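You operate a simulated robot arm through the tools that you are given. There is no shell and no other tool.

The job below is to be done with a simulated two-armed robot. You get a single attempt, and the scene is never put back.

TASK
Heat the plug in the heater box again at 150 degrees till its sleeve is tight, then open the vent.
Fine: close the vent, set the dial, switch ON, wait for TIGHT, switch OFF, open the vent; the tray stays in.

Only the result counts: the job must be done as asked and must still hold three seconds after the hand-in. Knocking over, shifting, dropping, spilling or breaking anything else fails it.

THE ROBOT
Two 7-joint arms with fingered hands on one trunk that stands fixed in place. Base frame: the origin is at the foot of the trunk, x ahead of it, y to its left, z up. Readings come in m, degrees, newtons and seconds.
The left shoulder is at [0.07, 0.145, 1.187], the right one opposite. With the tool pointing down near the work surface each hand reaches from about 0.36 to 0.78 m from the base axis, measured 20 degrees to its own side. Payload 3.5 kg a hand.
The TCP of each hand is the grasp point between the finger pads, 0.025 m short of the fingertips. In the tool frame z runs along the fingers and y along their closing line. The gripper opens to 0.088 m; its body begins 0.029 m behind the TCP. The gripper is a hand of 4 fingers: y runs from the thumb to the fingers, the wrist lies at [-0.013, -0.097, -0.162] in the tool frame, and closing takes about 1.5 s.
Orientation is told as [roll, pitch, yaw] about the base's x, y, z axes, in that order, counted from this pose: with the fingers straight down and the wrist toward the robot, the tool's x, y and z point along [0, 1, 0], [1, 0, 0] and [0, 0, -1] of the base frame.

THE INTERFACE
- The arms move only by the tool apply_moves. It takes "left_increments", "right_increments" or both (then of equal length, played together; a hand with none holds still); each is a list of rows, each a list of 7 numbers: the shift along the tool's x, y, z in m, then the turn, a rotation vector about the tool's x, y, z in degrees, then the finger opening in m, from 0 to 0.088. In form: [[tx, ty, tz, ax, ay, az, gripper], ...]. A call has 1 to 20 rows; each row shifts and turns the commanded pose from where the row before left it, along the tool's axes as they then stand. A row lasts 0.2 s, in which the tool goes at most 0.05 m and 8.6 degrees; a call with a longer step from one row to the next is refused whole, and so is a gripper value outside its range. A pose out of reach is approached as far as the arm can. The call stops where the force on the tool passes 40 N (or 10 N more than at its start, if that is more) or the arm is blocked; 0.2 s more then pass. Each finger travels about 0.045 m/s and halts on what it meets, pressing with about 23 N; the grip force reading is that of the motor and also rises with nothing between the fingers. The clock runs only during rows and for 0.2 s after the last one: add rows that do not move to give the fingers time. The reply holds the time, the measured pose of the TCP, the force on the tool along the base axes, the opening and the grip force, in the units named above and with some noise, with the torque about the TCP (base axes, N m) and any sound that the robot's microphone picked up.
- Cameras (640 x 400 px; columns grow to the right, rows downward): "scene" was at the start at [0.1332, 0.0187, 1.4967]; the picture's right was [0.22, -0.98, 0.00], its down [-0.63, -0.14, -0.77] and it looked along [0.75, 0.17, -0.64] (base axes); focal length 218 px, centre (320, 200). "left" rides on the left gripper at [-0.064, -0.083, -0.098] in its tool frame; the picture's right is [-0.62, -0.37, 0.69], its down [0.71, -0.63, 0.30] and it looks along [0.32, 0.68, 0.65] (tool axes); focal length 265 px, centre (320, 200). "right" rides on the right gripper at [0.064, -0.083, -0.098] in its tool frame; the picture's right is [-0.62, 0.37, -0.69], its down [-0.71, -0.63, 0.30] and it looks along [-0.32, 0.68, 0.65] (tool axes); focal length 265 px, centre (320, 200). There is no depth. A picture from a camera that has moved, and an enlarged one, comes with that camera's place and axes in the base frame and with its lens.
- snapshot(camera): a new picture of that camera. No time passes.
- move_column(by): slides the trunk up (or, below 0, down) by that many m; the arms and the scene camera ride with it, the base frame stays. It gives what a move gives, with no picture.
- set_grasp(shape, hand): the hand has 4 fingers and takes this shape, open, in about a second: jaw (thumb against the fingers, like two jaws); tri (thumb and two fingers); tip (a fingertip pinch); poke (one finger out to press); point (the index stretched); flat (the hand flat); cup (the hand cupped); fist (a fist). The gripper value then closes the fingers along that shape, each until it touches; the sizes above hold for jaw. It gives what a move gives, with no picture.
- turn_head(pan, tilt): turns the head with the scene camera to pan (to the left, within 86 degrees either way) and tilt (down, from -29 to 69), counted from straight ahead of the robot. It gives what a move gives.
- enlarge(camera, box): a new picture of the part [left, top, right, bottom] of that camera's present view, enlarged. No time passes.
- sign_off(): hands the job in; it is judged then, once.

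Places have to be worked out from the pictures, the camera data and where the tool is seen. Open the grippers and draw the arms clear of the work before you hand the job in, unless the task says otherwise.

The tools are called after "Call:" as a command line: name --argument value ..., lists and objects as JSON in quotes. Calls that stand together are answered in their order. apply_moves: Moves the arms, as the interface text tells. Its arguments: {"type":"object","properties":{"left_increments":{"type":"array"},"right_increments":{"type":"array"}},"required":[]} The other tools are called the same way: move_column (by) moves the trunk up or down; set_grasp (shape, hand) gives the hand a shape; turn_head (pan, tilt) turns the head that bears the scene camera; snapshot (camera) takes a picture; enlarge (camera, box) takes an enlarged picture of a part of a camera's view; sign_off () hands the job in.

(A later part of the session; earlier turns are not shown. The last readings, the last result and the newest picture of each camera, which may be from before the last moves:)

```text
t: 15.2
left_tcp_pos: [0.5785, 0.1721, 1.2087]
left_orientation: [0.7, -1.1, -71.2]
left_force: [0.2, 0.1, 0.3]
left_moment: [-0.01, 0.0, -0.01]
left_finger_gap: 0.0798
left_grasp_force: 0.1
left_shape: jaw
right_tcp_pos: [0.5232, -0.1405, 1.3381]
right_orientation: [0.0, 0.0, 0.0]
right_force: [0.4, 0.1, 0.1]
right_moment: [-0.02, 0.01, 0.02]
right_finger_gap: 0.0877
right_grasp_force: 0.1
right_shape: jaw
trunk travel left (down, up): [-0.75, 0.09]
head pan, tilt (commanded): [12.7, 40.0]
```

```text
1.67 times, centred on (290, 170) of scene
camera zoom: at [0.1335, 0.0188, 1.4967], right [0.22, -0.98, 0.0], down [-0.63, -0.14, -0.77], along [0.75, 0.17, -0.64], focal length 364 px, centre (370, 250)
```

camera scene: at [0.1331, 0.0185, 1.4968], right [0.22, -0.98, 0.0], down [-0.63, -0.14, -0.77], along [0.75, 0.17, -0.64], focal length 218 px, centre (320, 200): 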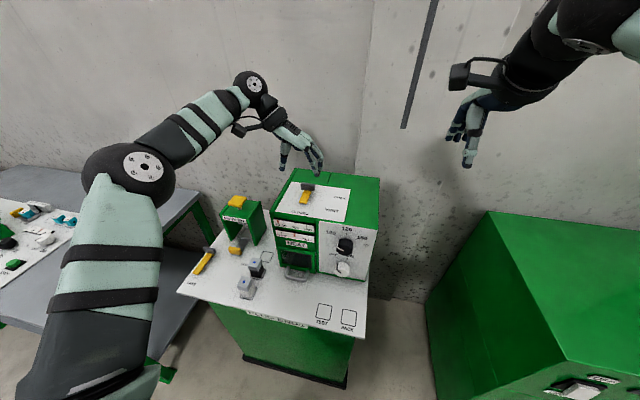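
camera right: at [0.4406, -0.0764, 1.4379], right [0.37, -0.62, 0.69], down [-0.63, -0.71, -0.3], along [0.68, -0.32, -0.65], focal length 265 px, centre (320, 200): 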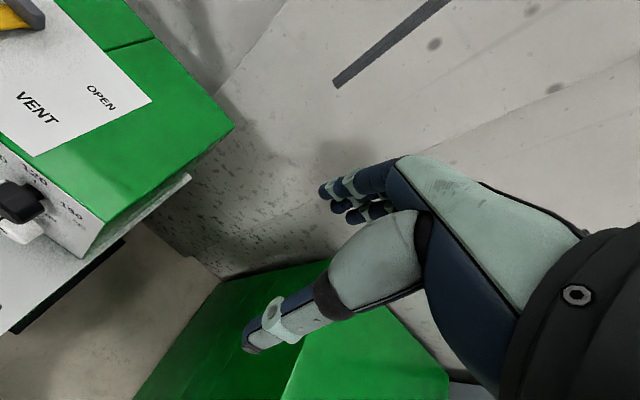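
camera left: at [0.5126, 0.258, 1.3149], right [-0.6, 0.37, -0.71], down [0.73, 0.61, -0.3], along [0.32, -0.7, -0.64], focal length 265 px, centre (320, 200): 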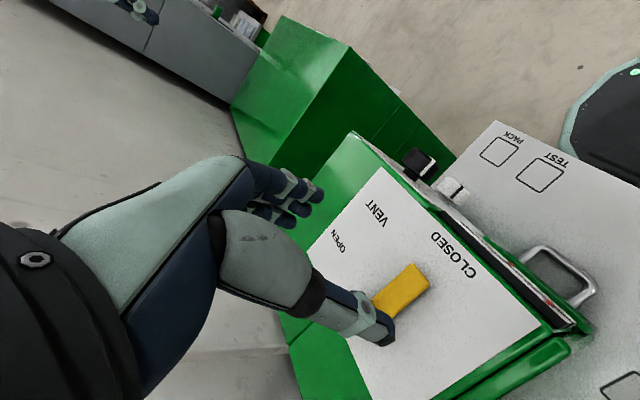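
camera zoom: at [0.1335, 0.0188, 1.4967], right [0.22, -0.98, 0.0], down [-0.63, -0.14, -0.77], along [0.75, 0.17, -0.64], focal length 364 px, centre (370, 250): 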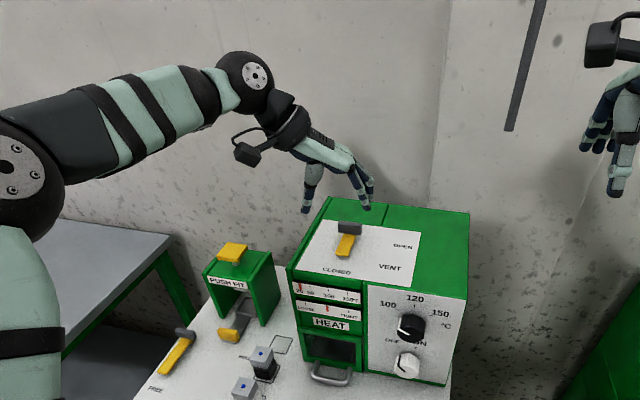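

The vent lever is CLOSED and the left hand hovers clear without force. Now I bring the right hand down beside the box on its free right side and turn it so that its fingers point forward (+x).

Call:
apply_moves --right_increments '[[0.002, -0.0106, 0.0276, 0, 0, 0, 0.088], [0.002, -0.0106, 0.0276, 0, 0, 0, 0.088], [0.002, -0.0106, 0.0276, 0, 0, 0, 0.088], [0.002, -0.0106, 0.0276, 0, 0, 0, 0.088], [0.002, -0.0106, 0.0276, 0, 0, 0, 0.088], [0, 0, 0, -8.18, 0, 0, 0.088], [0, 0, 0, -8.18, 0, 0, 0.088], [0, 0, 0, -8.18, 0, 0, 0.088], [0, 0, 0, -8.18, 0, 0, 0.088], [0, 0, 0, -8.18, 0, 0, 0.088], [0, 0, 0, -8.18, 0, 0, 0.088], [0, 0, 0, -8.18, 0, 0, 0.088], [0, 0, 0, -8.18, 0, 0, 0.088], [0, 0, 0, -8.18, 0, 0, 0.088], [0, 0, 0, -8.18, 0, 0, 0.088], [0, 0, 0, -8.18, 0, 0, 0.088], [0, 0, 0, 0, 0, 0, 0.088]]'

Call:
snapshot --camera "scene"

Call:
snapshot --camera "right"

```text
t: 18.8
left_tcp_pos: [0.5784, 0.1729, 1.2087]
left_orientation: [0.8, -1.3, -71.2]
left_force: [-0.1, 0.1, 0.9]
left_moment: [0.02, -0.02, -0.02]
left_finger_gap: 0.0799
left_grasp_force: 0.0
left_shape: jaw
right_tcp_pos: [0.4707, -0.1441, 1.3051]
right_orientation: [4.4, -71.9, -4.5]
right_force: [0.2, 0.1, 0.0]
right_moment: [0.0, 0.0, 0.03]
right_finger_gap: 0.0879
right_grasp_force: 0.2
right_shape: jaw
right hand out of reach, approached as far as the arm can: row 11, 12, 13, 14, 15, 16
trunk travel left (down, up): [-0.75, 0.09]
head pan, tilt (commanded): [12.7, 40.0]
```

```text
taken
camera scene: at [0.1323, 0.0185, 1.4968], right [0.22, -0.98, 0.0], down [-0.63, -0.14, -0.77], along [0.75, 0.17, -0.64], focal length 218 px, centre (320, 200)
```

scene: 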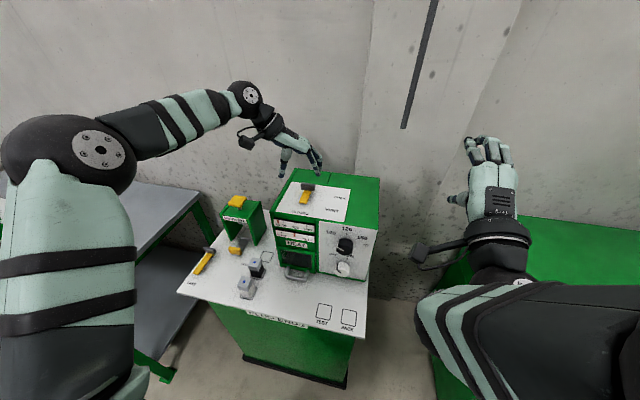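

```text
taken
camera right: at [0.3526, -0.0789, 1.2582], right [-0.55, -0.63, 0.55], down [0.09, -0.7, -0.71], along [0.83, -0.34, 0.44], focal length 265 px, centre (320, 200)
```

right: 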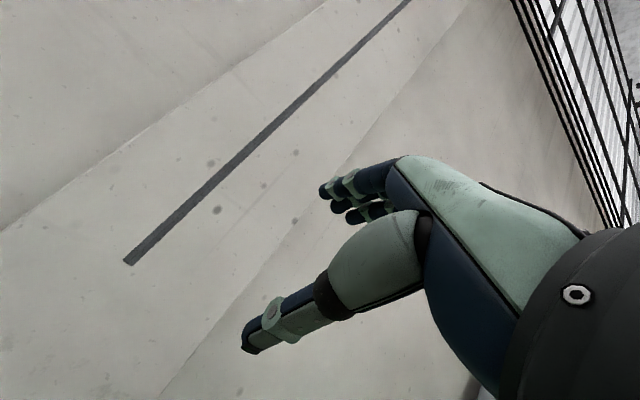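

The right arm is too folded at this height (stuck at pitch -72, z=1.305). Raising the trunk gives both arms more room, so I slide it up 0.09 m (the left hand rises clear with it).

Call:
move_column --by 0.088

Call:
snapshot --camera "scene"

```text
t: 20.0
left_tcp_pos: [0.5785, 0.1713, 1.2967]
left_orientation: [0.7, -1.1, -71.1]
left_force: [0.0, 0.4, -0.2]
left_moment: [-0.01, 0.02, -0.01]
left_finger_gap: 0.0797
left_grasp_force: 0.0
left_shape: jaw
right_tcp_pos: [0.4719, -0.1434, 1.3929]
right_orientation: [4.3, -72.1, -4.4]
right_force: [-0.7, 0.6, 0.4]
right_moment: [-0.02, 0.03, 0.01]
right_finger_gap: 0.0878
right_grasp_force: 0.1
right_shape: jaw
trunk travel left (down, up): [-0.838, 0.002]
head pan, tilt (commanded): [12.7, 40.0]
```

```text
taken
camera scene: at [0.1331, 0.0188, 1.5847], right [0.22, -0.98, 0.0], down [-0.63, -0.14, -0.77], along [0.75, 0.17, -0.64], focal length 218 px, centre (320, 200)
```

scene: 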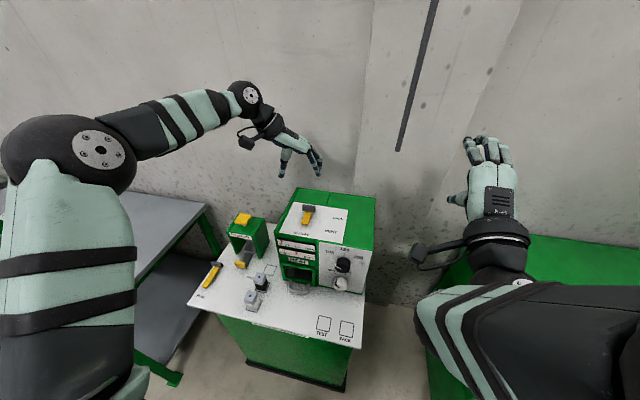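

Now the right shoulder is at about 1.275, so I bring the right hand lower (toward z≈1.1), which should also let it reach the full forward-pointing pose.

Call:
apply_moves --right_increments '[[0, -0.025, 0, 0, 0, 0, 0.088], [0, -0.025, 0, 0, 0, 0, 0.088], [0, -0.025, 0, 0, 0, 0, 0.088], [0, -0.025, 0, 0, 0, 0, 0.088], [0, -0.025, 0, 0, 0, 0, 0.088], [0, -0.025, 0, 0, 0, 0, 0.088], [0, 0, 0, 0, 0, 0, 0.088]]'

Call:
snapshot --camera "scene"

```text
t: 21.6
left_tcp_pos: [0.5772, 0.1722, 1.2967]
left_orientation: [0.7, -1.2, -71.3]
left_force: [-0.5, 0.6, -0.2]
left_moment: [0.04, 0.01, 0.01]
left_finger_gap: 0.0798
left_grasp_force: 0.1
left_shape: jaw
right_tcp_pos: [0.4737, -0.1453, 1.3919]
right_orientation: [4.3, -71.9, -4.3]
right_force: [-1.1, -0.1, -0.2]
right_moment: [0.01, -0.01, -0.01]
right_finger_gap: 0.0878
right_grasp_force: 0.1
right_shape: jaw
right hand out of reach, approached as far as the arm can: row 1, 2, 3, 4, 5, 6
trunk travel left (down, up): [-0.838, 0.002]
head pan, tilt (commanded): [12.7, 40.0]
```

```text
taken
camera scene: at [0.1332, 0.0188, 1.5847], right [0.22, -0.98, 0.0], down [-0.63, -0.14, -0.77], along [0.75, 0.17, -0.64], focal length 218 px, centre (320, 200)
```

scene: 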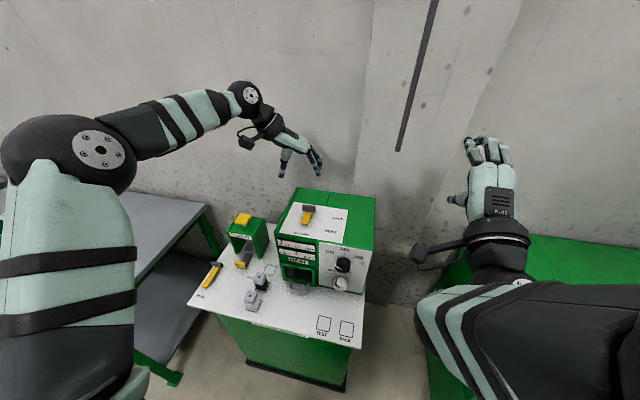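

The arm did not move: it is folded tightest with the wrist only 0.23 m from the shoulder. I push the commanded pose forward (still right of the box, in free space) so the arm can unfold.

Call:
apply_moves --right_increments '[[0, 0, 0.03, 0, 0, 0, 0.088], [0, 0, 0.03, 0, 0, 0, 0.088], [0, 0, 0.03, 0, 0, 0, 0.088], [0, 0, 0, 0, 0, 0, 0.088]]'

Call:
snapshot --camera "scene"

```text
t: 22.6
left_tcp_pos: [0.5771, 0.1719, 1.2961]
left_orientation: [0.7, -1.2, -71.2]
left_force: [-0.9, 0.1, -0.5]
left_moment: [-0.01, 0.0, 0.02]
left_finger_gap: 0.0798
left_grasp_force: 0.2
left_shape: jaw
right_tcp_pos: [0.5578, -0.1408, 1.3653]
right_orientation: [1.2, -72.2, -1.5]
right_force: [1.1, 0.5, -1.2]
right_moment: [-0.01, 0.01, -0.01]
right_finger_gap: 0.0879
right_grasp_force: 0.0
right_shape: jaw
trunk travel left (down, up): [-0.838, 0.002]
head pan, tilt (commanded): [12.7, 40.0]
```

```text
taken
camera scene: at [0.1328, 0.0189, 1.5848], right [0.22, -0.98, 0.0], down [-0.63, -0.14, -0.77], along [0.75, 0.17, -0.64], focal length 218 px, centre (320, 200)
```

scene: 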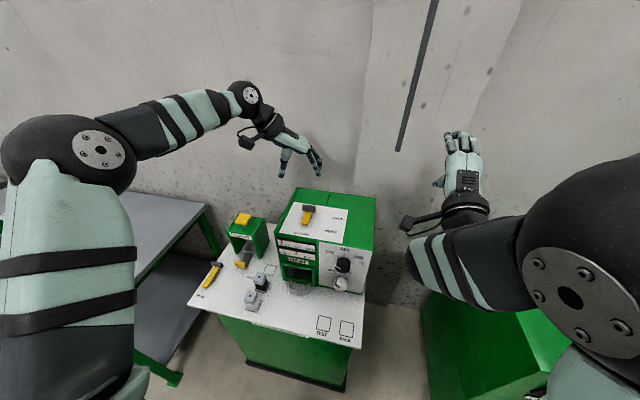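

The arm unfolded and follows again (the command restarts from the measured pose). I lower the hand 0.18 m on the free right side, then finish the pitch to -90.

Call:
apply_moves --right_increments '[[0, -0.0285, 0.0093, 0, 0, 0, 0.088], [0, -0.0285, 0.0093, 0, 0, 0, 0.088], [0, -0.0285, 0.0093, 0, 0, 0, 0.088], [0, -0.0285, 0.0093, 0, 0, 0, 0.088], [0, -0.0285, 0.0093, 0, 0, 0, 0.088], [0, -0.0285, 0.0093, 0, 0, 0, 0.088], [0, 0, 0, -6, 0, 0, 0.088], [0, 0, 0, -6, 0, 0, 0.088], [0, 0, 0, -6, 0, 0, 0.088], [0, 0, 0, 0, 0, 0, 0.088]]'

Call:
snapshot --camera "scene"

```text
t: 24.8
left_tcp_pos: [0.5775, 0.1741, 1.2972]
left_orientation: [0.7, -1.3, -71.2]
left_force: [-0.1, -0.1, 0.3]
left_moment: [-0.02, 0.02, 0.02]
left_finger_gap: 0.08
left_grasp_force: 0.1
left_shape: jaw
right_tcp_pos: [0.6124, -0.1552, 1.2692]
right_orientation: [-5.4, -80.5, 6.8]
right_force: [0.1, 0.5, -0.5]
right_moment: [0.01, 0.0, 0.0]
right_finger_gap: 0.0877
right_grasp_force: 0.1
right_shape: jaw
right hand out of reach, approached as far as the arm can: row 1, 2, 3, 4, 5, 6, 7
trunk travel left (down, up): [-0.838, 0.002]
head pan, tilt (commanded): [12.7, 40.0]
```

```text
taken
camera scene: at [0.1324, 0.0214, 1.5848], right [0.22, -0.98, 0.0], down [-0.63, -0.14, -0.77], along [0.75, 0.17, -0.64], focal length 218 px, centre (320, 200)
```

scene: 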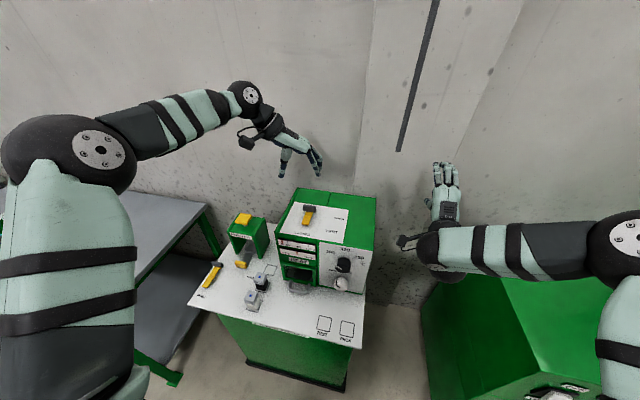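

The hand wants its wrist to the right rather than below: with the thumb side toward -y the forearm lines up naturally. I roll the hand about its pointing axis by -90 degrees here in free air.

Call:
apply_moves --right_increments '[[0, 0, 0, 0, 0, -8.2, 0.088], [0, 0, 0, 0, 0, -8.2, 0.088], [0, 0, 0, 0, 0, -8.2, 0.088], [0, 0, 0, 0, 0, -8.2, 0.088], [0, 0, 0, 0, 0, -8.2, 0.088], [0, 0, 0, 0, 0, -8.2, 0.088], [0, 0, 0, 0, 0, -8.2, 0.088], [0, 0, 0, 0, 0, -8.2, 0.088], [0, 0, 0, 0, 0, -8.2, 0.088], [0, 0, 0, 0, 0, -8.2, 0.088], [0, 0, 0, 0, 0, -8, 0.088], [0, 0, 0, 0, 0, 0, 0.088]]'

Call:
snapshot --camera "scene"

Call:
snapshot --camera "right"

```text
t: 27.4
left_tcp_pos: [0.579, 0.1721, 1.2982]
left_orientation: [0.8, -1.1, -71.1]
left_force: [-0.6, 0.3, 0.1]
left_moment: [0.02, 0.01, 0.01]
left_finger_gap: 0.0798
left_grasp_force: 0.0
left_shape: jaw
right_tcp_pos: [0.6301, -0.213, 1.2276]
right_orientation: [-80.7, 0.7, 91.8]
right_force: [-1.0, 0.0, 0.8]
right_moment: [0.0, 0.04, 0.02]
right_finger_gap: 0.0879
right_grasp_force: 0.1
right_shape: jaw
right hand out of reach, approached as far as the arm can: row 8, 9, 10, 11
trunk travel left (down, up): [-0.838, 0.002]
head pan, tilt (commanded): [12.7, 40.0]
```

```text
taken
camera scene: at [0.1317, 0.0193, 1.5849], right [0.22, -0.98, 0.0], down [-0.63, -0.14, -0.77], along [0.75, 0.17, -0.64], focal length 218 px, centre (320, 200)
```

scene: 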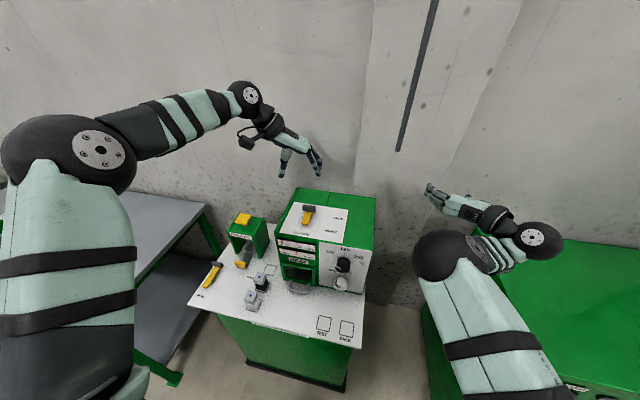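

```text
taken
camera right: at [0.5251, -0.2991, 1.1828], right [-0.59, 0.36, 0.72], down [0.43, -0.61, 0.66], along [0.68, 0.71, 0.21], focal length 265 px, centre (320, 200)
```

right: 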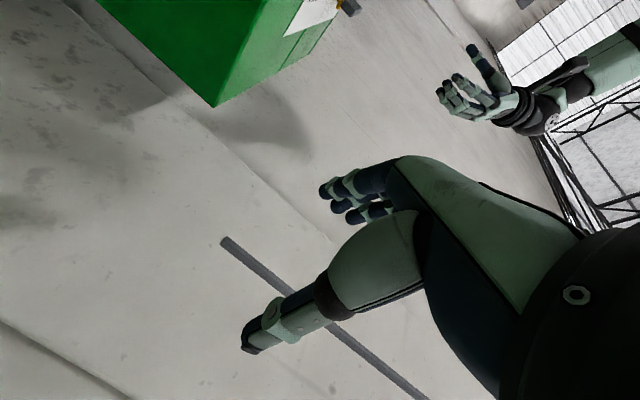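

The right elbow has swung to an awkward inner position. I retrace: roll the hand back, then I will pitch it back down to recover the good elbow-out posture before trying yaw first.

Call:
apply_moves --right_increments '[[0, 0, 0, 0, 0, 8.2, 0.088], [0, 0, 0, 0, 0, 8.2, 0.088], [0, 0, 0, 0, 0, 8.2, 0.088], [0, 0, 0, 0, 0, 8.2, 0.088], [0, 0, 0, 0, 0, 8.2, 0.088], [0, 0, 0, 0, 0, 8.2, 0.088], [0, 0, 0, 0, 0, 8.2, 0.088], [0, 0, 0, 0, 0, 8.2, 0.088], [0, 0, 0, 0, 0, 8.2, 0.088], [0, 0, 0, 0, 0, 8.2, 0.088], [0, 0, 0, 0, 0, 8, 0.088], [0, 0, 0, 0, 0, 0, 0.088]]'

Call:
snapshot --camera "scene"

```text
t: 30.0
left_tcp_pos: [0.5781, 0.1722, 1.2976]
left_orientation: [0.6, -1.2, -71.2]
left_force: [0.1, -0.2, 0.3]
left_moment: [0.02, 0.02, 0.01]
left_finger_gap: 0.0801
left_grasp_force: 0.0
left_shape: jaw
right_tcp_pos: [0.6314, -0.2122, 1.2268]
right_orientation: [-4.1, -80.4, 5.7]
right_force: [-1.5, 0.0, 0.3]
right_moment: [0.01, 0.01, 0.0]
right_finger_gap: 0.0878
right_grasp_force: 0.0
right_shape: jaw
trunk travel left (down, up): [-0.838, 0.002]
head pan, tilt (commanded): [12.7, 40.0]
```

```text
taken
camera scene: at [0.1333, 0.019, 1.5847], right [0.22, -0.98, 0.0], down [-0.63, -0.14, -0.77], along [0.75, 0.17, -0.64], focal length 218 px, centre (320, 200)
```

scene: 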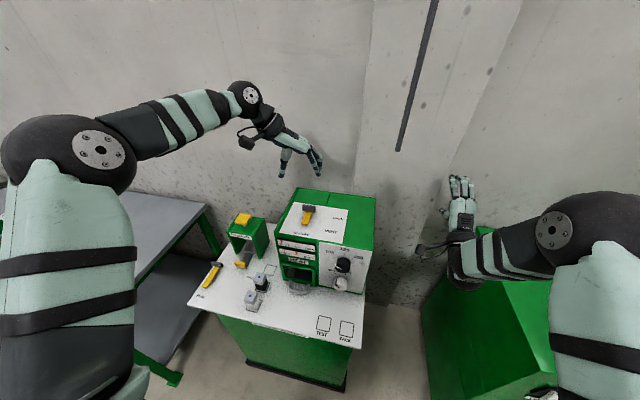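

The elbow is outside again. I pitch the hand back to point down here, well right of the box, then yaw it +90 degrees.

Call:
apply_moves --right_increments '[[0, 0, 0, 8, 0, 0, 0.088], [0, 0, 0, 8, 0, 0, 0.088], [0, 0, 0, 8, 0, 0, 0.088], [0, 0, 0, 8, 0, 0, 0.088], [0, 0, 0, 8, 0, 0, 0.088], [0, 0, 0, 8, 0, 0, 0.088], [0, 0, 0, 8, 0, 0, 0.088], [0, 0, 0, 8, 0, 0, 0.088], [0, 0, 0, 8, 0, 0, 0.088], [0, 0, 0, 8, 0, 0, 0.088], [0, 0, 0, 0, 0, 0, 0.088]]'

Call:
snapshot --camera "scene"

```text
t: 32.4
left_tcp_pos: [0.579, 0.1726, 1.2969]
left_orientation: [0.7, -1.0, -71.2]
left_force: [0.1, -0.7, 0.3]
left_moment: [-0.03, -0.01, 0.01]
left_finger_gap: 0.0798
left_grasp_force: 0.1
left_shape: jaw
right_tcp_pos: [0.6301, -0.2119, 1.2261]
right_orientation: [-0.8, -0.5, 1.5]
right_force: [-0.4, -0.3, -0.3]
right_moment: [-0.02, -0.01, -0.01]
right_finger_gap: 0.0879
right_grasp_force: 0.0
right_shape: jaw
trunk travel left (down, up): [-0.838, 0.002]
head pan, tilt (commanded): [12.7, 40.0]
```

```text
taken
camera scene: at [0.1332, 0.0185, 1.5848], right [0.22, -0.98, 0.0], down [-0.63, -0.14, -0.77], along [0.75, 0.17, -0.64], focal length 218 px, centre (320, 200)
```

scene: 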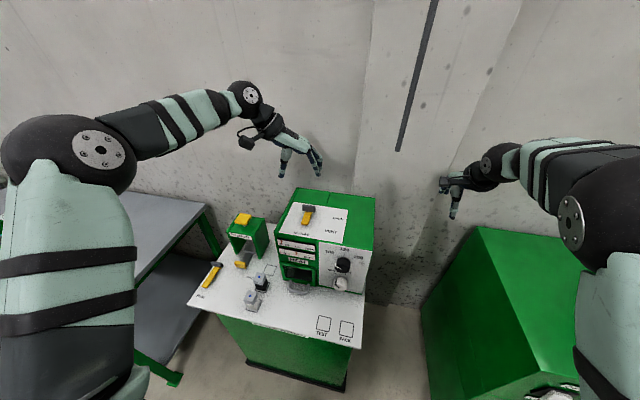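

Good posture again. I move to about (0.50, -0.17, 1.10) and yaw +90, keeping the fingers down and clear of the box.

Call:
apply_moves --right_increments '[[0.008, -0.026, 0.0254, 0, 0, 0, 0.088], [0.008, -0.026, 0.0254, 0, 0, 0, 0.088], [0.008, -0.026, 0.0254, 0, 0, 0, 0.088], [0.008, -0.026, 0.0254, 0, 0, 0, 0.088], [0.008, -0.026, 0.0254, 0, 0, 0, 0.088], [0, 0, 0, 0, 0, -8, 0.088], [0, 0, 0, 0, 0, -8, 0.088], [0, 0, 0, 0, 0, -8, 0.088], [0, 0, 0, 0, 0, -8, 0.088], [0, 0, 0, 0, 0, -8, 0.088], [0, 0, 0, 0, 0, -8, 0.088], [0, 0, 0, 0, 0, -8, 0.088], [0, 0, 0, 0, 0, -8, 0.088], [0, 0, 0, 0, 0, -8, 0.088], [0, 0, 0, 0, 0, -8, 0.088], [0, 0, 0, 0, 0, -8, 0.088], [0, 0, 0, 0, 0, 0, 0.088]]'

Call:
snapshot --camera "scene"

```text
t: 36.0
left_tcp_pos: [0.5781, 0.1718, 1.2967]
left_orientation: [0.7, -1.2, -71.2]
left_force: [-0.3, 0.8, -0.2]
left_moment: [-0.02, 0.01, 0.0]
left_finger_gap: 0.0799
left_grasp_force: 0.0
left_shape: jaw
right_tcp_pos: [0.501, -0.177, 1.0991]
right_orientation: [-0.6, 0.7, 89.6]
right_force: [-0.1, -0.2, -0.2]
right_moment: [0.0, 0.0, 0.02]
right_finger_gap: 0.0878
right_grasp_force: 0.0
right_shape: jaw
trunk travel left (down, up): [-0.838, 0.002]
head pan, tilt (commanded): [12.7, 40.0]
```

```text
taken
camera scene: at [0.1331, 0.0187, 1.5848], right [0.22, -0.98, 0.0], down [-0.63, -0.14, -0.77], along [0.75, 0.17, -0.64], focal length 218 px, centre (320, 200)
```

scene: 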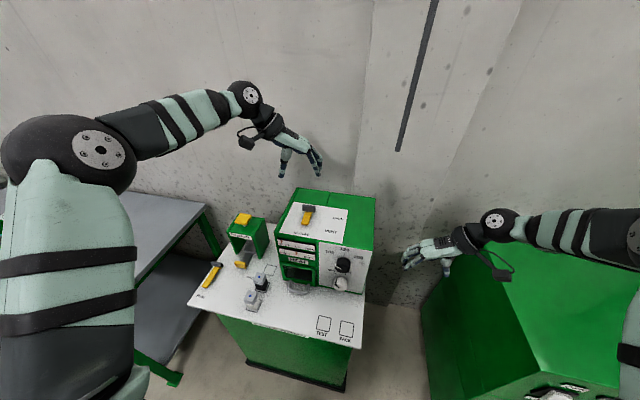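

The forearm now points left and the hand is ready; turning about the base y axis is almost pure forearm roll. I pitch the fingers forward.

Call:
apply_moves --right_increments '[[0, 0, 0, 0, -8.2, 0, 0.088], [0, 0, 0, 0, -8.2, 0, 0.088], [0, 0, 0, 0, -8.2, 0, 0.088], [0, 0, 0, 0, -8.2, 0, 0.088], [0, 0, 0, 0, -8.2, 0, 0.088], [0, 0, 0, 0, -8.2, 0, 0.088], [0, 0, 0, 0, -8.2, 0, 0.088], [0, 0, 0, 0, -8.2, 0, 0.088], [0, 0, 0, 0, -8.2, 0, 0.088], [0, 0, 0, 0, -8.2, 0, 0.088], [0, 0, 0, 0, -8, 0, 0.088], [0, 0, 0, 0, 0, 0, 0.088]]'

Call:
snapshot --camera "scene"

Call:
snapshot --camera "right"

```text
t: 38.6
left_tcp_pos: [0.5779, 0.1717, 1.2981]
left_orientation: [0.7, -1.1, -71.1]
left_force: [-0.7, 1.0, 0.0]
left_moment: [0.03, 0.0, 0.03]
left_finger_gap: 0.0799
left_grasp_force: 0.1
left_shape: jaw
right_tcp_pos: [0.5749, -0.1889, 1.1268]
right_orientation: [-90.5, 0.7, 89.5]
right_force: [-0.3, -0.1, 0.3]
right_moment: [0.0, 0.01, -0.02]
right_finger_gap: 0.0877
right_grasp_force: 0.1
right_shape: jaw
right hand out of reach, approached as far as the arm can: row 10, 11
trunk travel left (down, up): [-0.838, 0.002]
head pan, tilt (commanded): [12.7, 40.0]
```

```text
taken
camera scene: at [0.1323, 0.018, 1.5848], right [0.22, -0.98, 0.0], down [-0.63, -0.14, -0.77], along [0.75, 0.17, -0.64], focal length 218 px, centre (320, 200)
```

scene: 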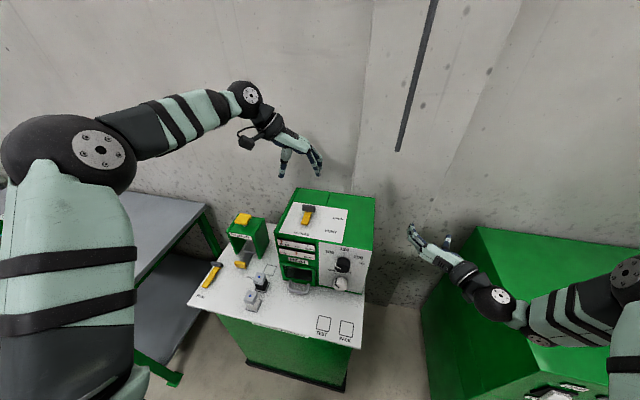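

```text
taken
camera right: at [0.4773, -0.2724, 1.0618], right [-0.69, 0.38, 0.61], down [0.29, -0.62, 0.72], along [0.66, 0.68, 0.32], focal length 265 px, centre (320, 200)
```

right: 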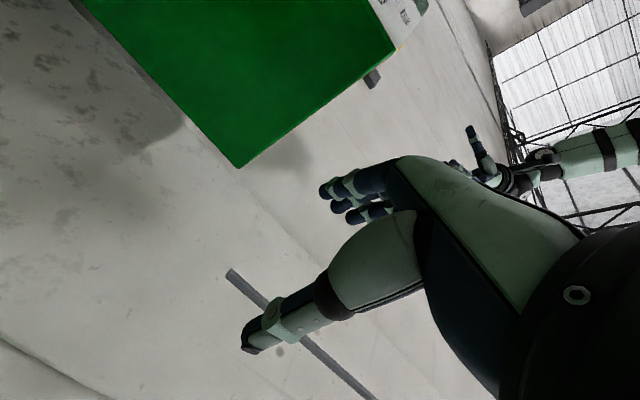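

Orientation is right but x≈0.50 isn't reachable fully horizontal here. A tool tilted 30° below horizontal still closes along y around the knobs, so I tilt to pitch -60 and draw back to in front of the panel's right side.

Call:
apply_moves --right_increments '[[0, 0, 0, 0, 7.5, 0, 0.088], [0, 0, 0, 0, 7.5, 0, 0.088], [0, 0, 0, 0, 7.5, 0, 0.088], [0, 0, 0, 0, 7.5, 0, 0.088], [0.02175, 0.015, -0.01535, 0, 0, 0, 0.088], [0.02175, 0.015, -0.01535, 0, 0, 0, 0.088], [0.02175, 0.015, -0.01535, 0, 0, 0, 0.088], [0.02175, 0.015, -0.01535, 0, 0, 0, 0.088], [0.02175, 0.015, -0.01535, 0, 0, 0, 0.088], [0.02175, 0.015, -0.01535, 0, 0, 0, 0.088], [0, 0, 0, 0, 0, 0, 0.088]]'

Call:
snapshot --camera "scene"

```text
t: 41.0
left_tcp_pos: [0.5784, 0.1726, 1.2963]
left_orientation: [0.7, -1.2, -71.2]
left_force: [0.0, 0.7, -0.6]
left_moment: [0.01, 0.02, -0.02]
left_finger_gap: 0.0797
left_grasp_force: 0.2
left_shape: jaw
right_tcp_pos: [0.4297, -0.096, 1.0547]
right_orientation: [-60.5, 0.9, 89.6]
right_force: [0.2, 0.7, 0.7]
right_moment: [-0.02, 0.0, 0.01]
right_finger_gap: 0.0881
right_grasp_force: 0.1
right_shape: jaw
trunk travel left (down, up): [-0.838, 0.002]
head pan, tilt (commanded): [12.7, 40.0]
```

```text
taken
camera scene: at [0.1333, 0.0193, 1.5847], right [0.22, -0.98, 0.0], down [-0.63, -0.14, -0.77], along [0.75, 0.17, -0.64], focal length 218 px, centre (320, 200)
```

scene: 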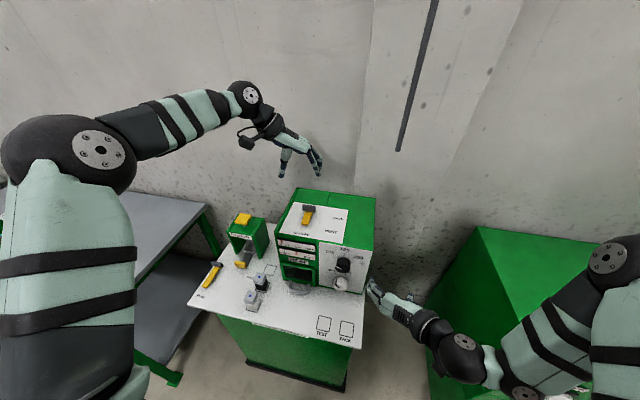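

Reached without trouble at pitch -60. I slide left to stand in front of the dial, fingertips still about 3 cm short of it.

Call:
apply_moves --right_increments '[[0.0052, 0.0266, 0.003, 0, 0, 0, 0.088], [0.0052, 0.0266, 0.003, 0, 0, 0, 0.088], [0.0052, 0.0266, 0.003, 0, 0, 0, 0.088], [0.0042, 0.0266, 0.002, 0, 0, 0, 0.088], [0.0042, 0.0256, 0.002, 0, 0, 0, 0.088], [0, 0, 0, 0, 0, 0, 0.088]]'

Call:
snapshot --camera "scene"

Call:
enlarge --camera "scene" --box '[290, 220, 410, 340]'

Call:
snapshot --camera "right"

```text
t: 42.4
left_tcp_pos: [0.5789, 0.1704, 1.297]
left_orientation: [0.7, -1.1, -71.3]
left_force: [-0.5, -0.4, 0.7]
left_moment: [0.0, -0.03, 0.0]
left_finger_gap: 0.08
left_grasp_force: 0.2
left_shape: jaw
right_tcp_pos: [0.4337, 0.036, 1.0261]
right_orientation: [-60.6, 0.7, 89.5]
right_force: [-0.4, 0.3, 0.1]
right_moment: [-0.02, 0.0, 0.05]
right_finger_gap: 0.0879
right_grasp_force: 0.0
right_shape: jaw
trunk travel left (down, up): [-0.838, 0.002]
head pan, tilt (commanded): [12.7, 40.0]
```

```text
taken
camera scene: at [0.1333, 0.0175, 1.5848], right [0.22, -0.98, 0.0], down [-0.63, -0.14, -0.77], along [0.75, 0.17, -0.64], focal length 218 px, centre (320, 200)
```

scene: 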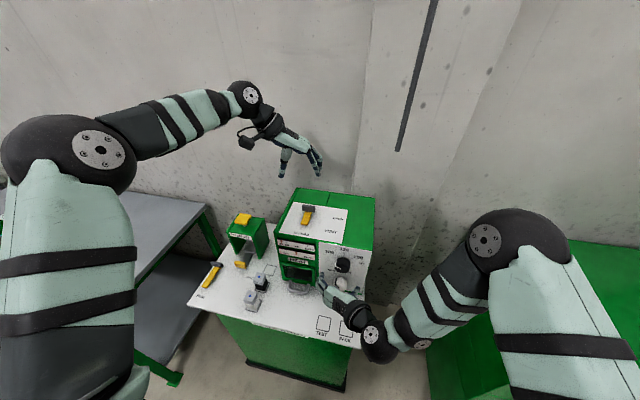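

```text
3.33 times, centred on (350, 280) of scene
camera zoom: at [0.1333, 0.0175, 1.5848], right [0.22, -0.98, 0.0], down [-0.63, -0.14, -0.77], along [0.75, 0.17, -0.64], focal length 727 px, centre (220, -67)
```

zoom: 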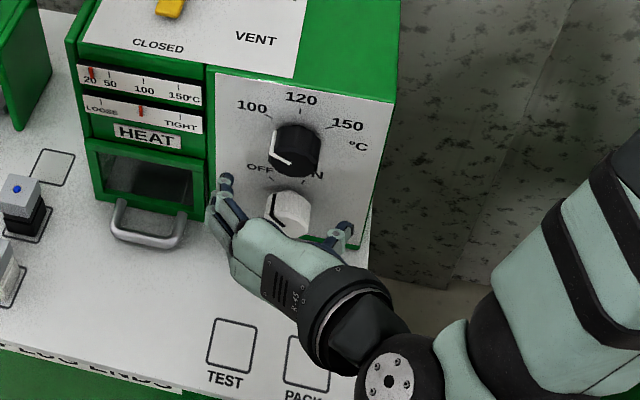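

```text
taken
camera right: at [0.3159, -0.0478, 1.0201], right [-0.3, 0.38, 0.88], down [0.61, -0.63, 0.48], along [0.73, 0.68, -0.05], focal length 265 px, centre (320, 200)
```

right: 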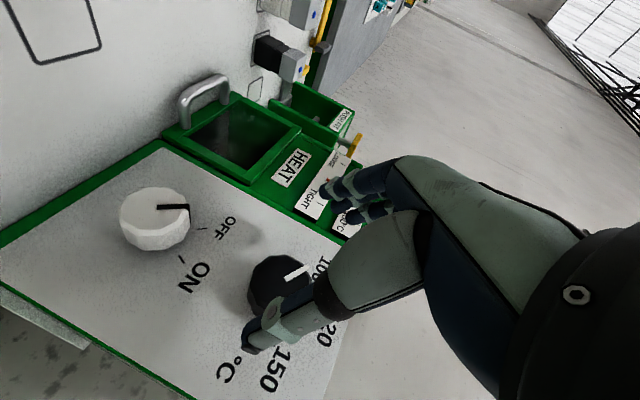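

The posture works: the right hand stands in front of the panel, fingers left, thumb right. I now turn the hand -30° about the base x axis (the knob axis), so that I have room to turn the dial clockwise after gripping.

Call:
apply_moves --right_increments '[[0, 0, 0, 3.75, 0, -6.495, 0.088], [0, 0, 0, 3.75, 0, -6.495, 0.088], [0, 0, 0, 3.75, 0, -6.495, 0.088], [0, 0, 0, 3.75, 0, -6.495, 0.088], [0, 0, 0, 0, 0, 0, 0.088]]'

Call:
enlarge --camera "scene" --box '[290, 200, 430, 340]'

Call:
snapshot --camera "right"

```text
t: 43.6
left_tcp_pos: [0.579, 0.1709, 1.2968]
left_orientation: [0.8, -1.0, -71.3]
left_force: [0.2, 0.5, 0.1]
left_moment: [0.02, 0.0, 0.01]
left_finger_gap: 0.0799
left_grasp_force: 0.2
left_shape: jaw
right_tcp_pos: [0.4329, 0.0333, 1.0269]
right_orientation: [-60.5, 30.7, 89.1]
right_force: [0.1, -0.1, -0.5]
right_moment: [0.03, 0.0, -0.01]
right_finger_gap: 0.0875
right_grasp_force: 0.0
right_shape: jaw
trunk travel left (down, up): [-0.838, 0.002]
head pan, tilt (commanded): [12.7, 40.0]
```

```text
2.86 times, centred on (360, 270) of scene
camera zoom: at [0.1337, 0.0178, 1.5847], right [0.22, -0.98, 0.0], down [-0.63, -0.14, -0.77], along [0.75, 0.17, -0.64], focal length 623 px, centre (206, 0)
```

zoom: 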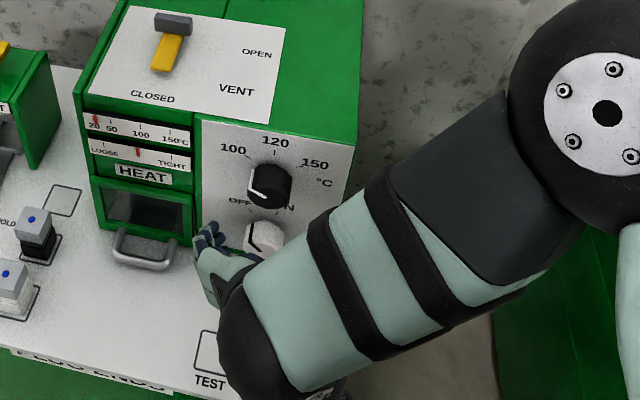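

```text
taken
camera right: at [0.315, -0.0399, 1.0624], right [-0.29, 0.77, 0.57], down [0.61, -0.31, 0.73], along [0.74, 0.56, -0.38], focal length 265 px, centre (320, 200)
```

right: 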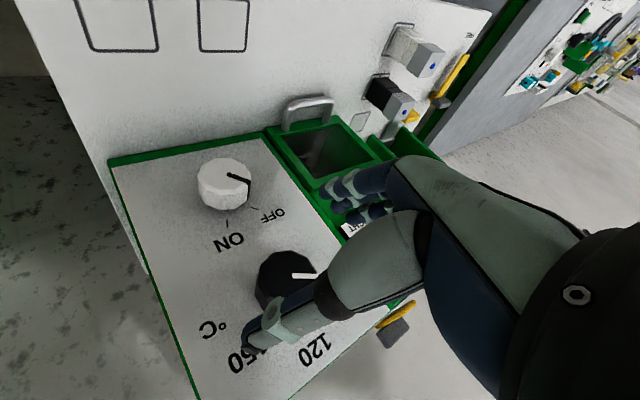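

Reached cleanly. I try tipping the fingers 15° closer to horizontal for a squarer grip on the dial.

Call:
apply_moves --right_increments '[[0, 0, 0, 0, -7.5, 0, 0.088], [0, 0, 0, 0, -7.5, 0, 0.088], [0, 0, 0, 0, 0, 0, 0.088]]'

Call:
snapshot --camera "right"

Call:
snapshot --camera "scene"

```text
t: 44.4
left_tcp_pos: [0.579, 0.171, 1.2977]
left_orientation: [0.7, -1.2, -71.2]
left_force: [0.2, -0.6, -0.2]
left_moment: [-0.02, 0.0, 0.0]
left_finger_gap: 0.08
left_grasp_force: 0.1
left_shape: jaw
right_tcp_pos: [0.4331, 0.0337, 1.026]
right_orientation: [-75.7, 30.8, 89.2]
right_force: [0.4, 0.4, 0.0]
right_moment: [-0.01, 0.03, 0.03]
right_finger_gap: 0.0879
right_grasp_force: 0.1
right_shape: jaw
trunk travel left (down, up): [-0.838, 0.002]
head pan, tilt (commanded): [12.7, 40.0]
```

```text
taken
camera right: at [0.3204, -0.056, 1.036], right [-0.51, 0.72, 0.47], down [0.47, -0.23, 0.85], along [0.72, 0.65, -0.22], focal length 265 px, centre (320, 200)
```

right: 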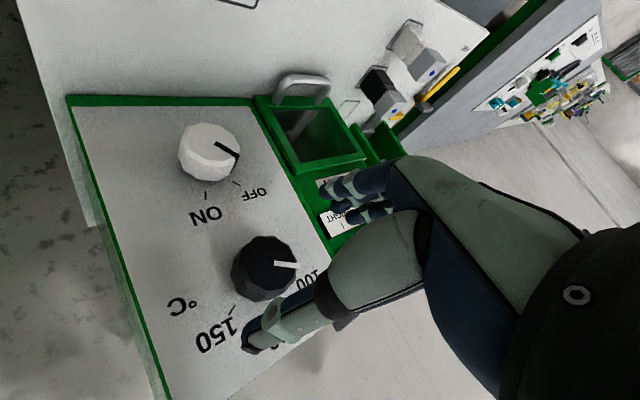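

```text
taken
camera scene: at [0.1338, 0.0182, 1.5847], right [0.22, -0.98, 0.0], down [-0.63, -0.14, -0.77], along [0.75, 0.17, -0.64], focal length 218 px, centre (320, 200)
```

scene: 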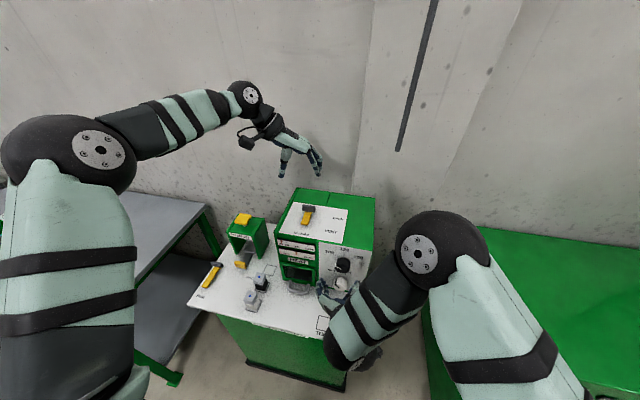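

Reached again. I add another 14° to be nearly square to the panel.

Call:
apply_moves --right_increments '[[0, 0, 0, 0, -7, 0, 0.088], [0, 0, 0, 0, -7, 0, 0.088], [0, 0, 0, 0, 0, 0, 0.088]]'

Call:
snapshot --camera "right"

```text
t: 45.2
left_tcp_pos: [0.5784, 0.1714, 1.2973]
left_orientation: [0.7, -1.2, -71.2]
left_force: [0.0, 0.2, 0.4]
left_moment: [0.0, 0.02, 0.02]
left_finger_gap: 0.0795
left_grasp_force: 0.1
left_shape: jaw
right_tcp_pos: [0.4321, 0.0336, 1.0257]
right_orientation: [-89.7, 30.8, 89.3]
right_force: [1.1, 0.9, 0.3]
right_moment: [0.03, 0.01, 0.0]
right_finger_gap: 0.0878
right_grasp_force: 0.2
right_shape: jaw
trunk travel left (down, up): [-0.838, 0.002]
head pan, tilt (commanded): [12.7, 40.0]
```

```text
taken
camera right: at [0.3321, -0.0682, 1.014], right [-0.68, 0.64, 0.35], down [0.31, -0.18, 0.93], along [0.67, 0.74, -0.07], focal length 265 px, centre (320, 200)
```

right: 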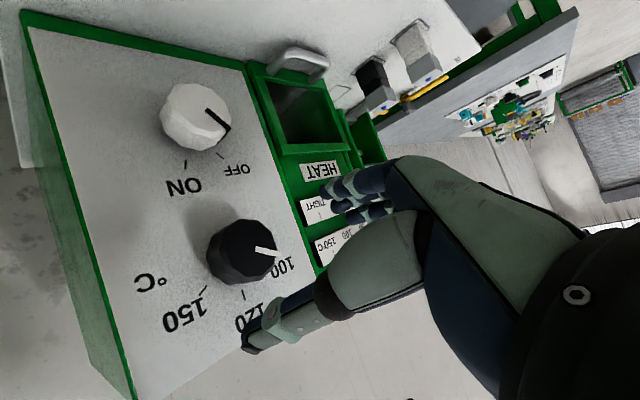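

The hand is now square to the panel (tool z along +x, turned -30°). I zoom on the dial in the right camera to fix its centre before advancing.

Call:
enlarge --camera "right" --box '[140, 70, 340, 350]'

Call:
enlarge --camera "right" --box '[180, 190, 320, 310]'

Call:
enlarge --camera "scene" --box '[300, 230, 400, 330]'

```text
1.43 times, centred on (240, 210) of right
camera zoom: at [0.3321, -0.0682, 1.014], right [-0.68, 0.64, 0.35], down [0.31, -0.18, 0.93], along [0.67, 0.74, -0.07], focal length 379 px, centre (434, 186)
```

zoom: 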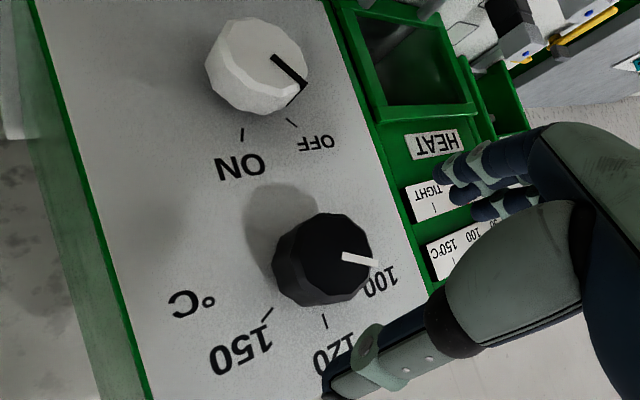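

```text
3.33 times, centred on (250, 250) of right
camera zoom: at [0.3321, -0.0682, 1.014], right [-0.68, 0.64, 0.35], down [0.31, -0.18, 0.93], along [0.67, 0.74, -0.07], focal length 885 px, centre (553, 33)
```

zoom: 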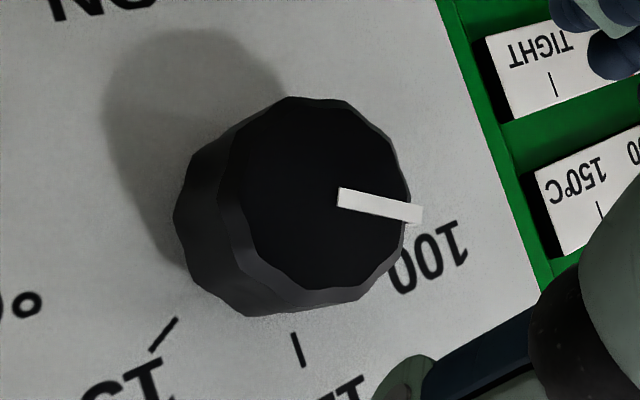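

```text
4.00 times, centred on (350, 280) of scene
camera zoom: at [0.1328, 0.0186, 1.5848], right [0.22, -0.98, 0.0], down [-0.63, -0.14, -0.77], along [0.75, 0.17, -0.64], focal length 873 px, centre (200, -120)
```

zoom: 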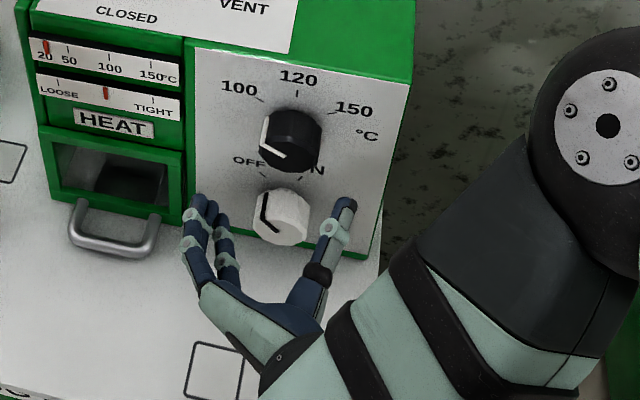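

The dial's face centre comes out at about (0.499, 0.033, 1.015), pointer at -60° (100). I advance the open hand around it to x≈0.50.

Call:
apply_moves --right_increments '[[0.0021, 0.0016, 0.0136, 0, 0, 0, 0.088], [0.0021, 0.0016, 0.0136, 0, 0, 0, 0.088], [0.0021, 0.0016, 0.0136, 0, 0, 0, 0.088], [0.0021, 0.0016, 0.0136, 0, 0, 0, 0.088], [0, 0, 0.008, 0, 0, 0, 0.088], [0, 0, 0, 0, 0, 0, 0.088]]'

Call:
enlarge --camera "scene" --box '[300, 220, 400, 320]'

Call:
snapshot --camera "right"

```text
t: 46.6
left_tcp_pos: [0.5788, 0.1724, 1.2968]
left_orientation: [0.7, -1.2, -71.2]
left_force: [0.1, -0.3, 1.2]
left_moment: [0.01, 0.04, 0.0]
left_finger_gap: 0.0798
left_grasp_force: 0.0
left_shape: jaw
right_tcp_pos: [0.4946, 0.0357, 1.0142]
right_orientation: [-89.7, 30.8, 89.3]
right_force: [-0.2, -0.5, -0.7]
right_moment: [-0.01, 0.02, 0.0]
right_finger_gap: 0.0877
right_grasp_force: 0.0
right_shape: jaw
trunk travel left (down, up): [-0.838, 0.002]
head pan, tilt (commanded): [12.7, 40.0]
```

```text
4.00 times, centred on (350, 270) of scene
camera zoom: at [0.1332, 0.0188, 1.5848], right [0.22, -0.98, 0.0], down [-0.63, -0.14, -0.77], along [0.75, 0.17, -0.64], focal length 873 px, centre (200, -80)
```

zoom: 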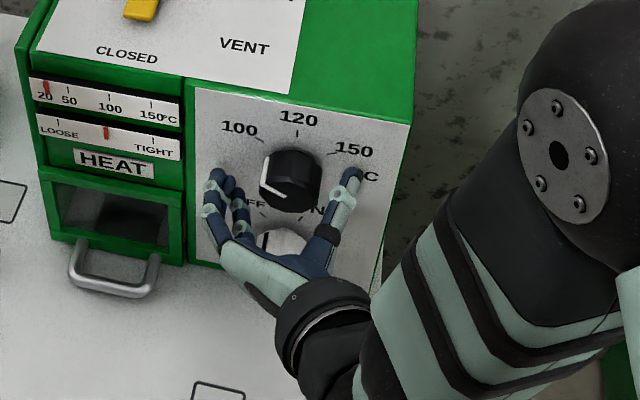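

```text
taken
camera right: at [0.395, -0.0682, 1.0027], right [-0.68, 0.65, 0.35], down [0.31, -0.18, 0.93], along [0.67, 0.74, -0.07], focal length 265 px, centre (320, 200)
```

right: 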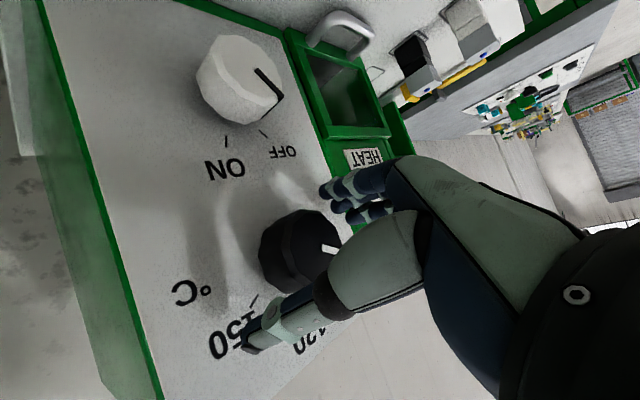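

The hand straddles the dial, slightly off toward the left. I shift 3 mm right, advance 6 mm, and start closing gently.

Call:
apply_moves --right_increments '[[0.0015, -0.0026, 0.003, 0, 0, 0, 0.088], [0, 0, 0.003, 0, 0, 0, 0.075], [0, 0, 0, 0, 0, 0, 0.065], [0, 0, 0, 0, 0, 0, 0.06], [0, 0, 0, 0, 0, 0, 0.06], [0, 0, 0, 0, 0, 0, 0.06]]'

Call:
enlarge --camera "scene" --box '[300, 220, 400, 320]'

Call:
enlarge --camera "right" --box '[180, 150, 420, 370]'

```text
t: 48.0
left_tcp_pos: [0.5799, 0.1722, 1.2977]
left_orientation: [0.7, -1.2, -71.2]
left_force: [-0.1, 0.3, 0.2]
left_moment: [-0.01, 0.01, 0.01]
left_finger_gap: 0.0798
left_grasp_force: 0.1
left_shape: jaw
right_tcp_pos: [0.5012, 0.0313, 1.0148]
right_orientation: [-89.6, 30.8, 89.3]
right_force: [0.0, 0.5, -0.2]
right_moment: [-0.01, -0.02, 0.02]
right_finger_gap: 0.0601
right_grasp_force: 0.1
right_shape: jaw
trunk travel left (down, up): [-0.838, 0.002]
head pan, tilt (commanded): [12.7, 40.0]
```

```text
4.00 times, centred on (350, 270) of scene
camera zoom: at [0.1333, 0.0189, 1.5847], right [0.22, -0.98, 0.0], down [-0.63, -0.14, -0.77], along [0.75, 0.17, -0.64], focal length 873 px, centre (200, -80)
```

zoom: 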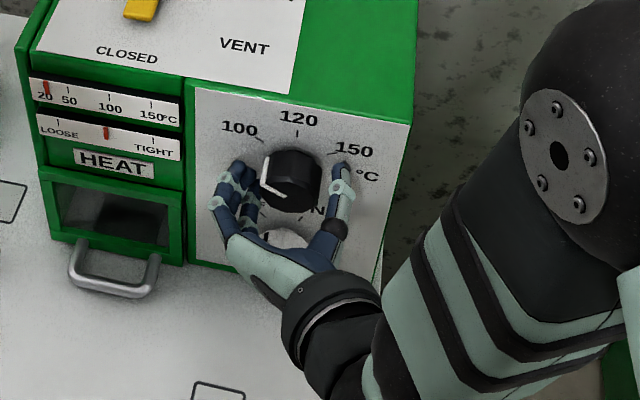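

```text
1.82 times, centred on (300, 260) of right
camera zoom: at [0.4003, -0.0713, 1.0029], right [-0.68, 0.65, 0.35], down [0.31, -0.18, 0.93], along [0.67, 0.74, -0.07], focal length 483 px, centre (356, 91)
```

zoom: 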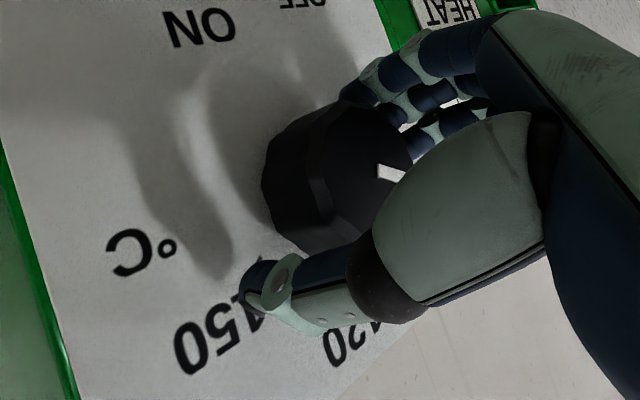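

Well placed around the dial at a 0.06 gap. I close to grip it.

Call:
apply_moves --right_increments '[[0, 0, 0, 0, 0, 0, 0.05], [0, 0, 0, 0, 0, 0, 0.04], [0, 0, 0, 0, 0, 0, 0.03], [0, 0, 0, 0, 0, 0, 0.03], [0, 0, 0, 0, 0, 0, 0.03]]'

Call:
enlarge --camera "scene" --box '[300, 220, 400, 320]'

Call:
enlarge --camera "right" --box '[180, 150, 420, 370]'

```text
t: 49.2
left_tcp_pos: [0.5783, 0.1722, 1.2967]
left_orientation: [0.8, -1.1, -71.2]
left_force: [0.3, 0.1, 0.9]
left_moment: [0.0, 0.03, 0.0]
left_finger_gap: 0.08
left_grasp_force: 0.0
left_shape: jaw
right_tcp_pos: [0.5, 0.0318, 1.0142]
right_orientation: [-89.7, 30.9, 89.0]
right_force: [-0.1, -0.3, 1.6]
right_moment: [0.04, 0.0, 0.04]
right_finger_gap: 0.0381
right_grasp_force: 23.4
right_shape: jaw
trunk travel left (down, up): [-0.838, 0.002]
head pan, tilt (commanded): [12.7, 40.0]
```

```text
4.00 times, centred on (350, 270) of scene
camera zoom: at [0.1334, 0.0184, 1.5847], right [0.22, -0.98, 0.0], down [-0.63, -0.14, -0.77], along [0.75, 0.17, -0.64], focal length 873 px, centre (200, -80)
```

zoom: 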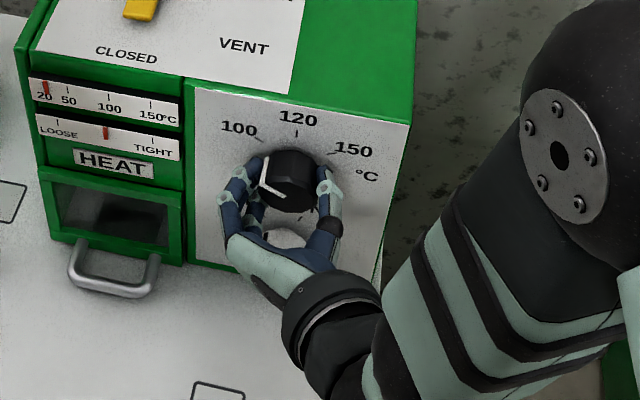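

```text
1.82 times, centred on (300, 260) of right
camera zoom: at [0.4004, -0.0717, 1.0029], right [-0.68, 0.65, 0.35], down [0.31, -0.18, 0.93], along [0.67, 0.74, -0.07], focal length 483 px, centre (356, 91)
```

zoom: 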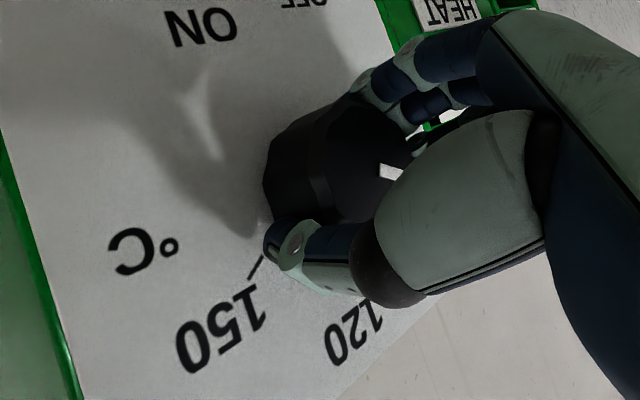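

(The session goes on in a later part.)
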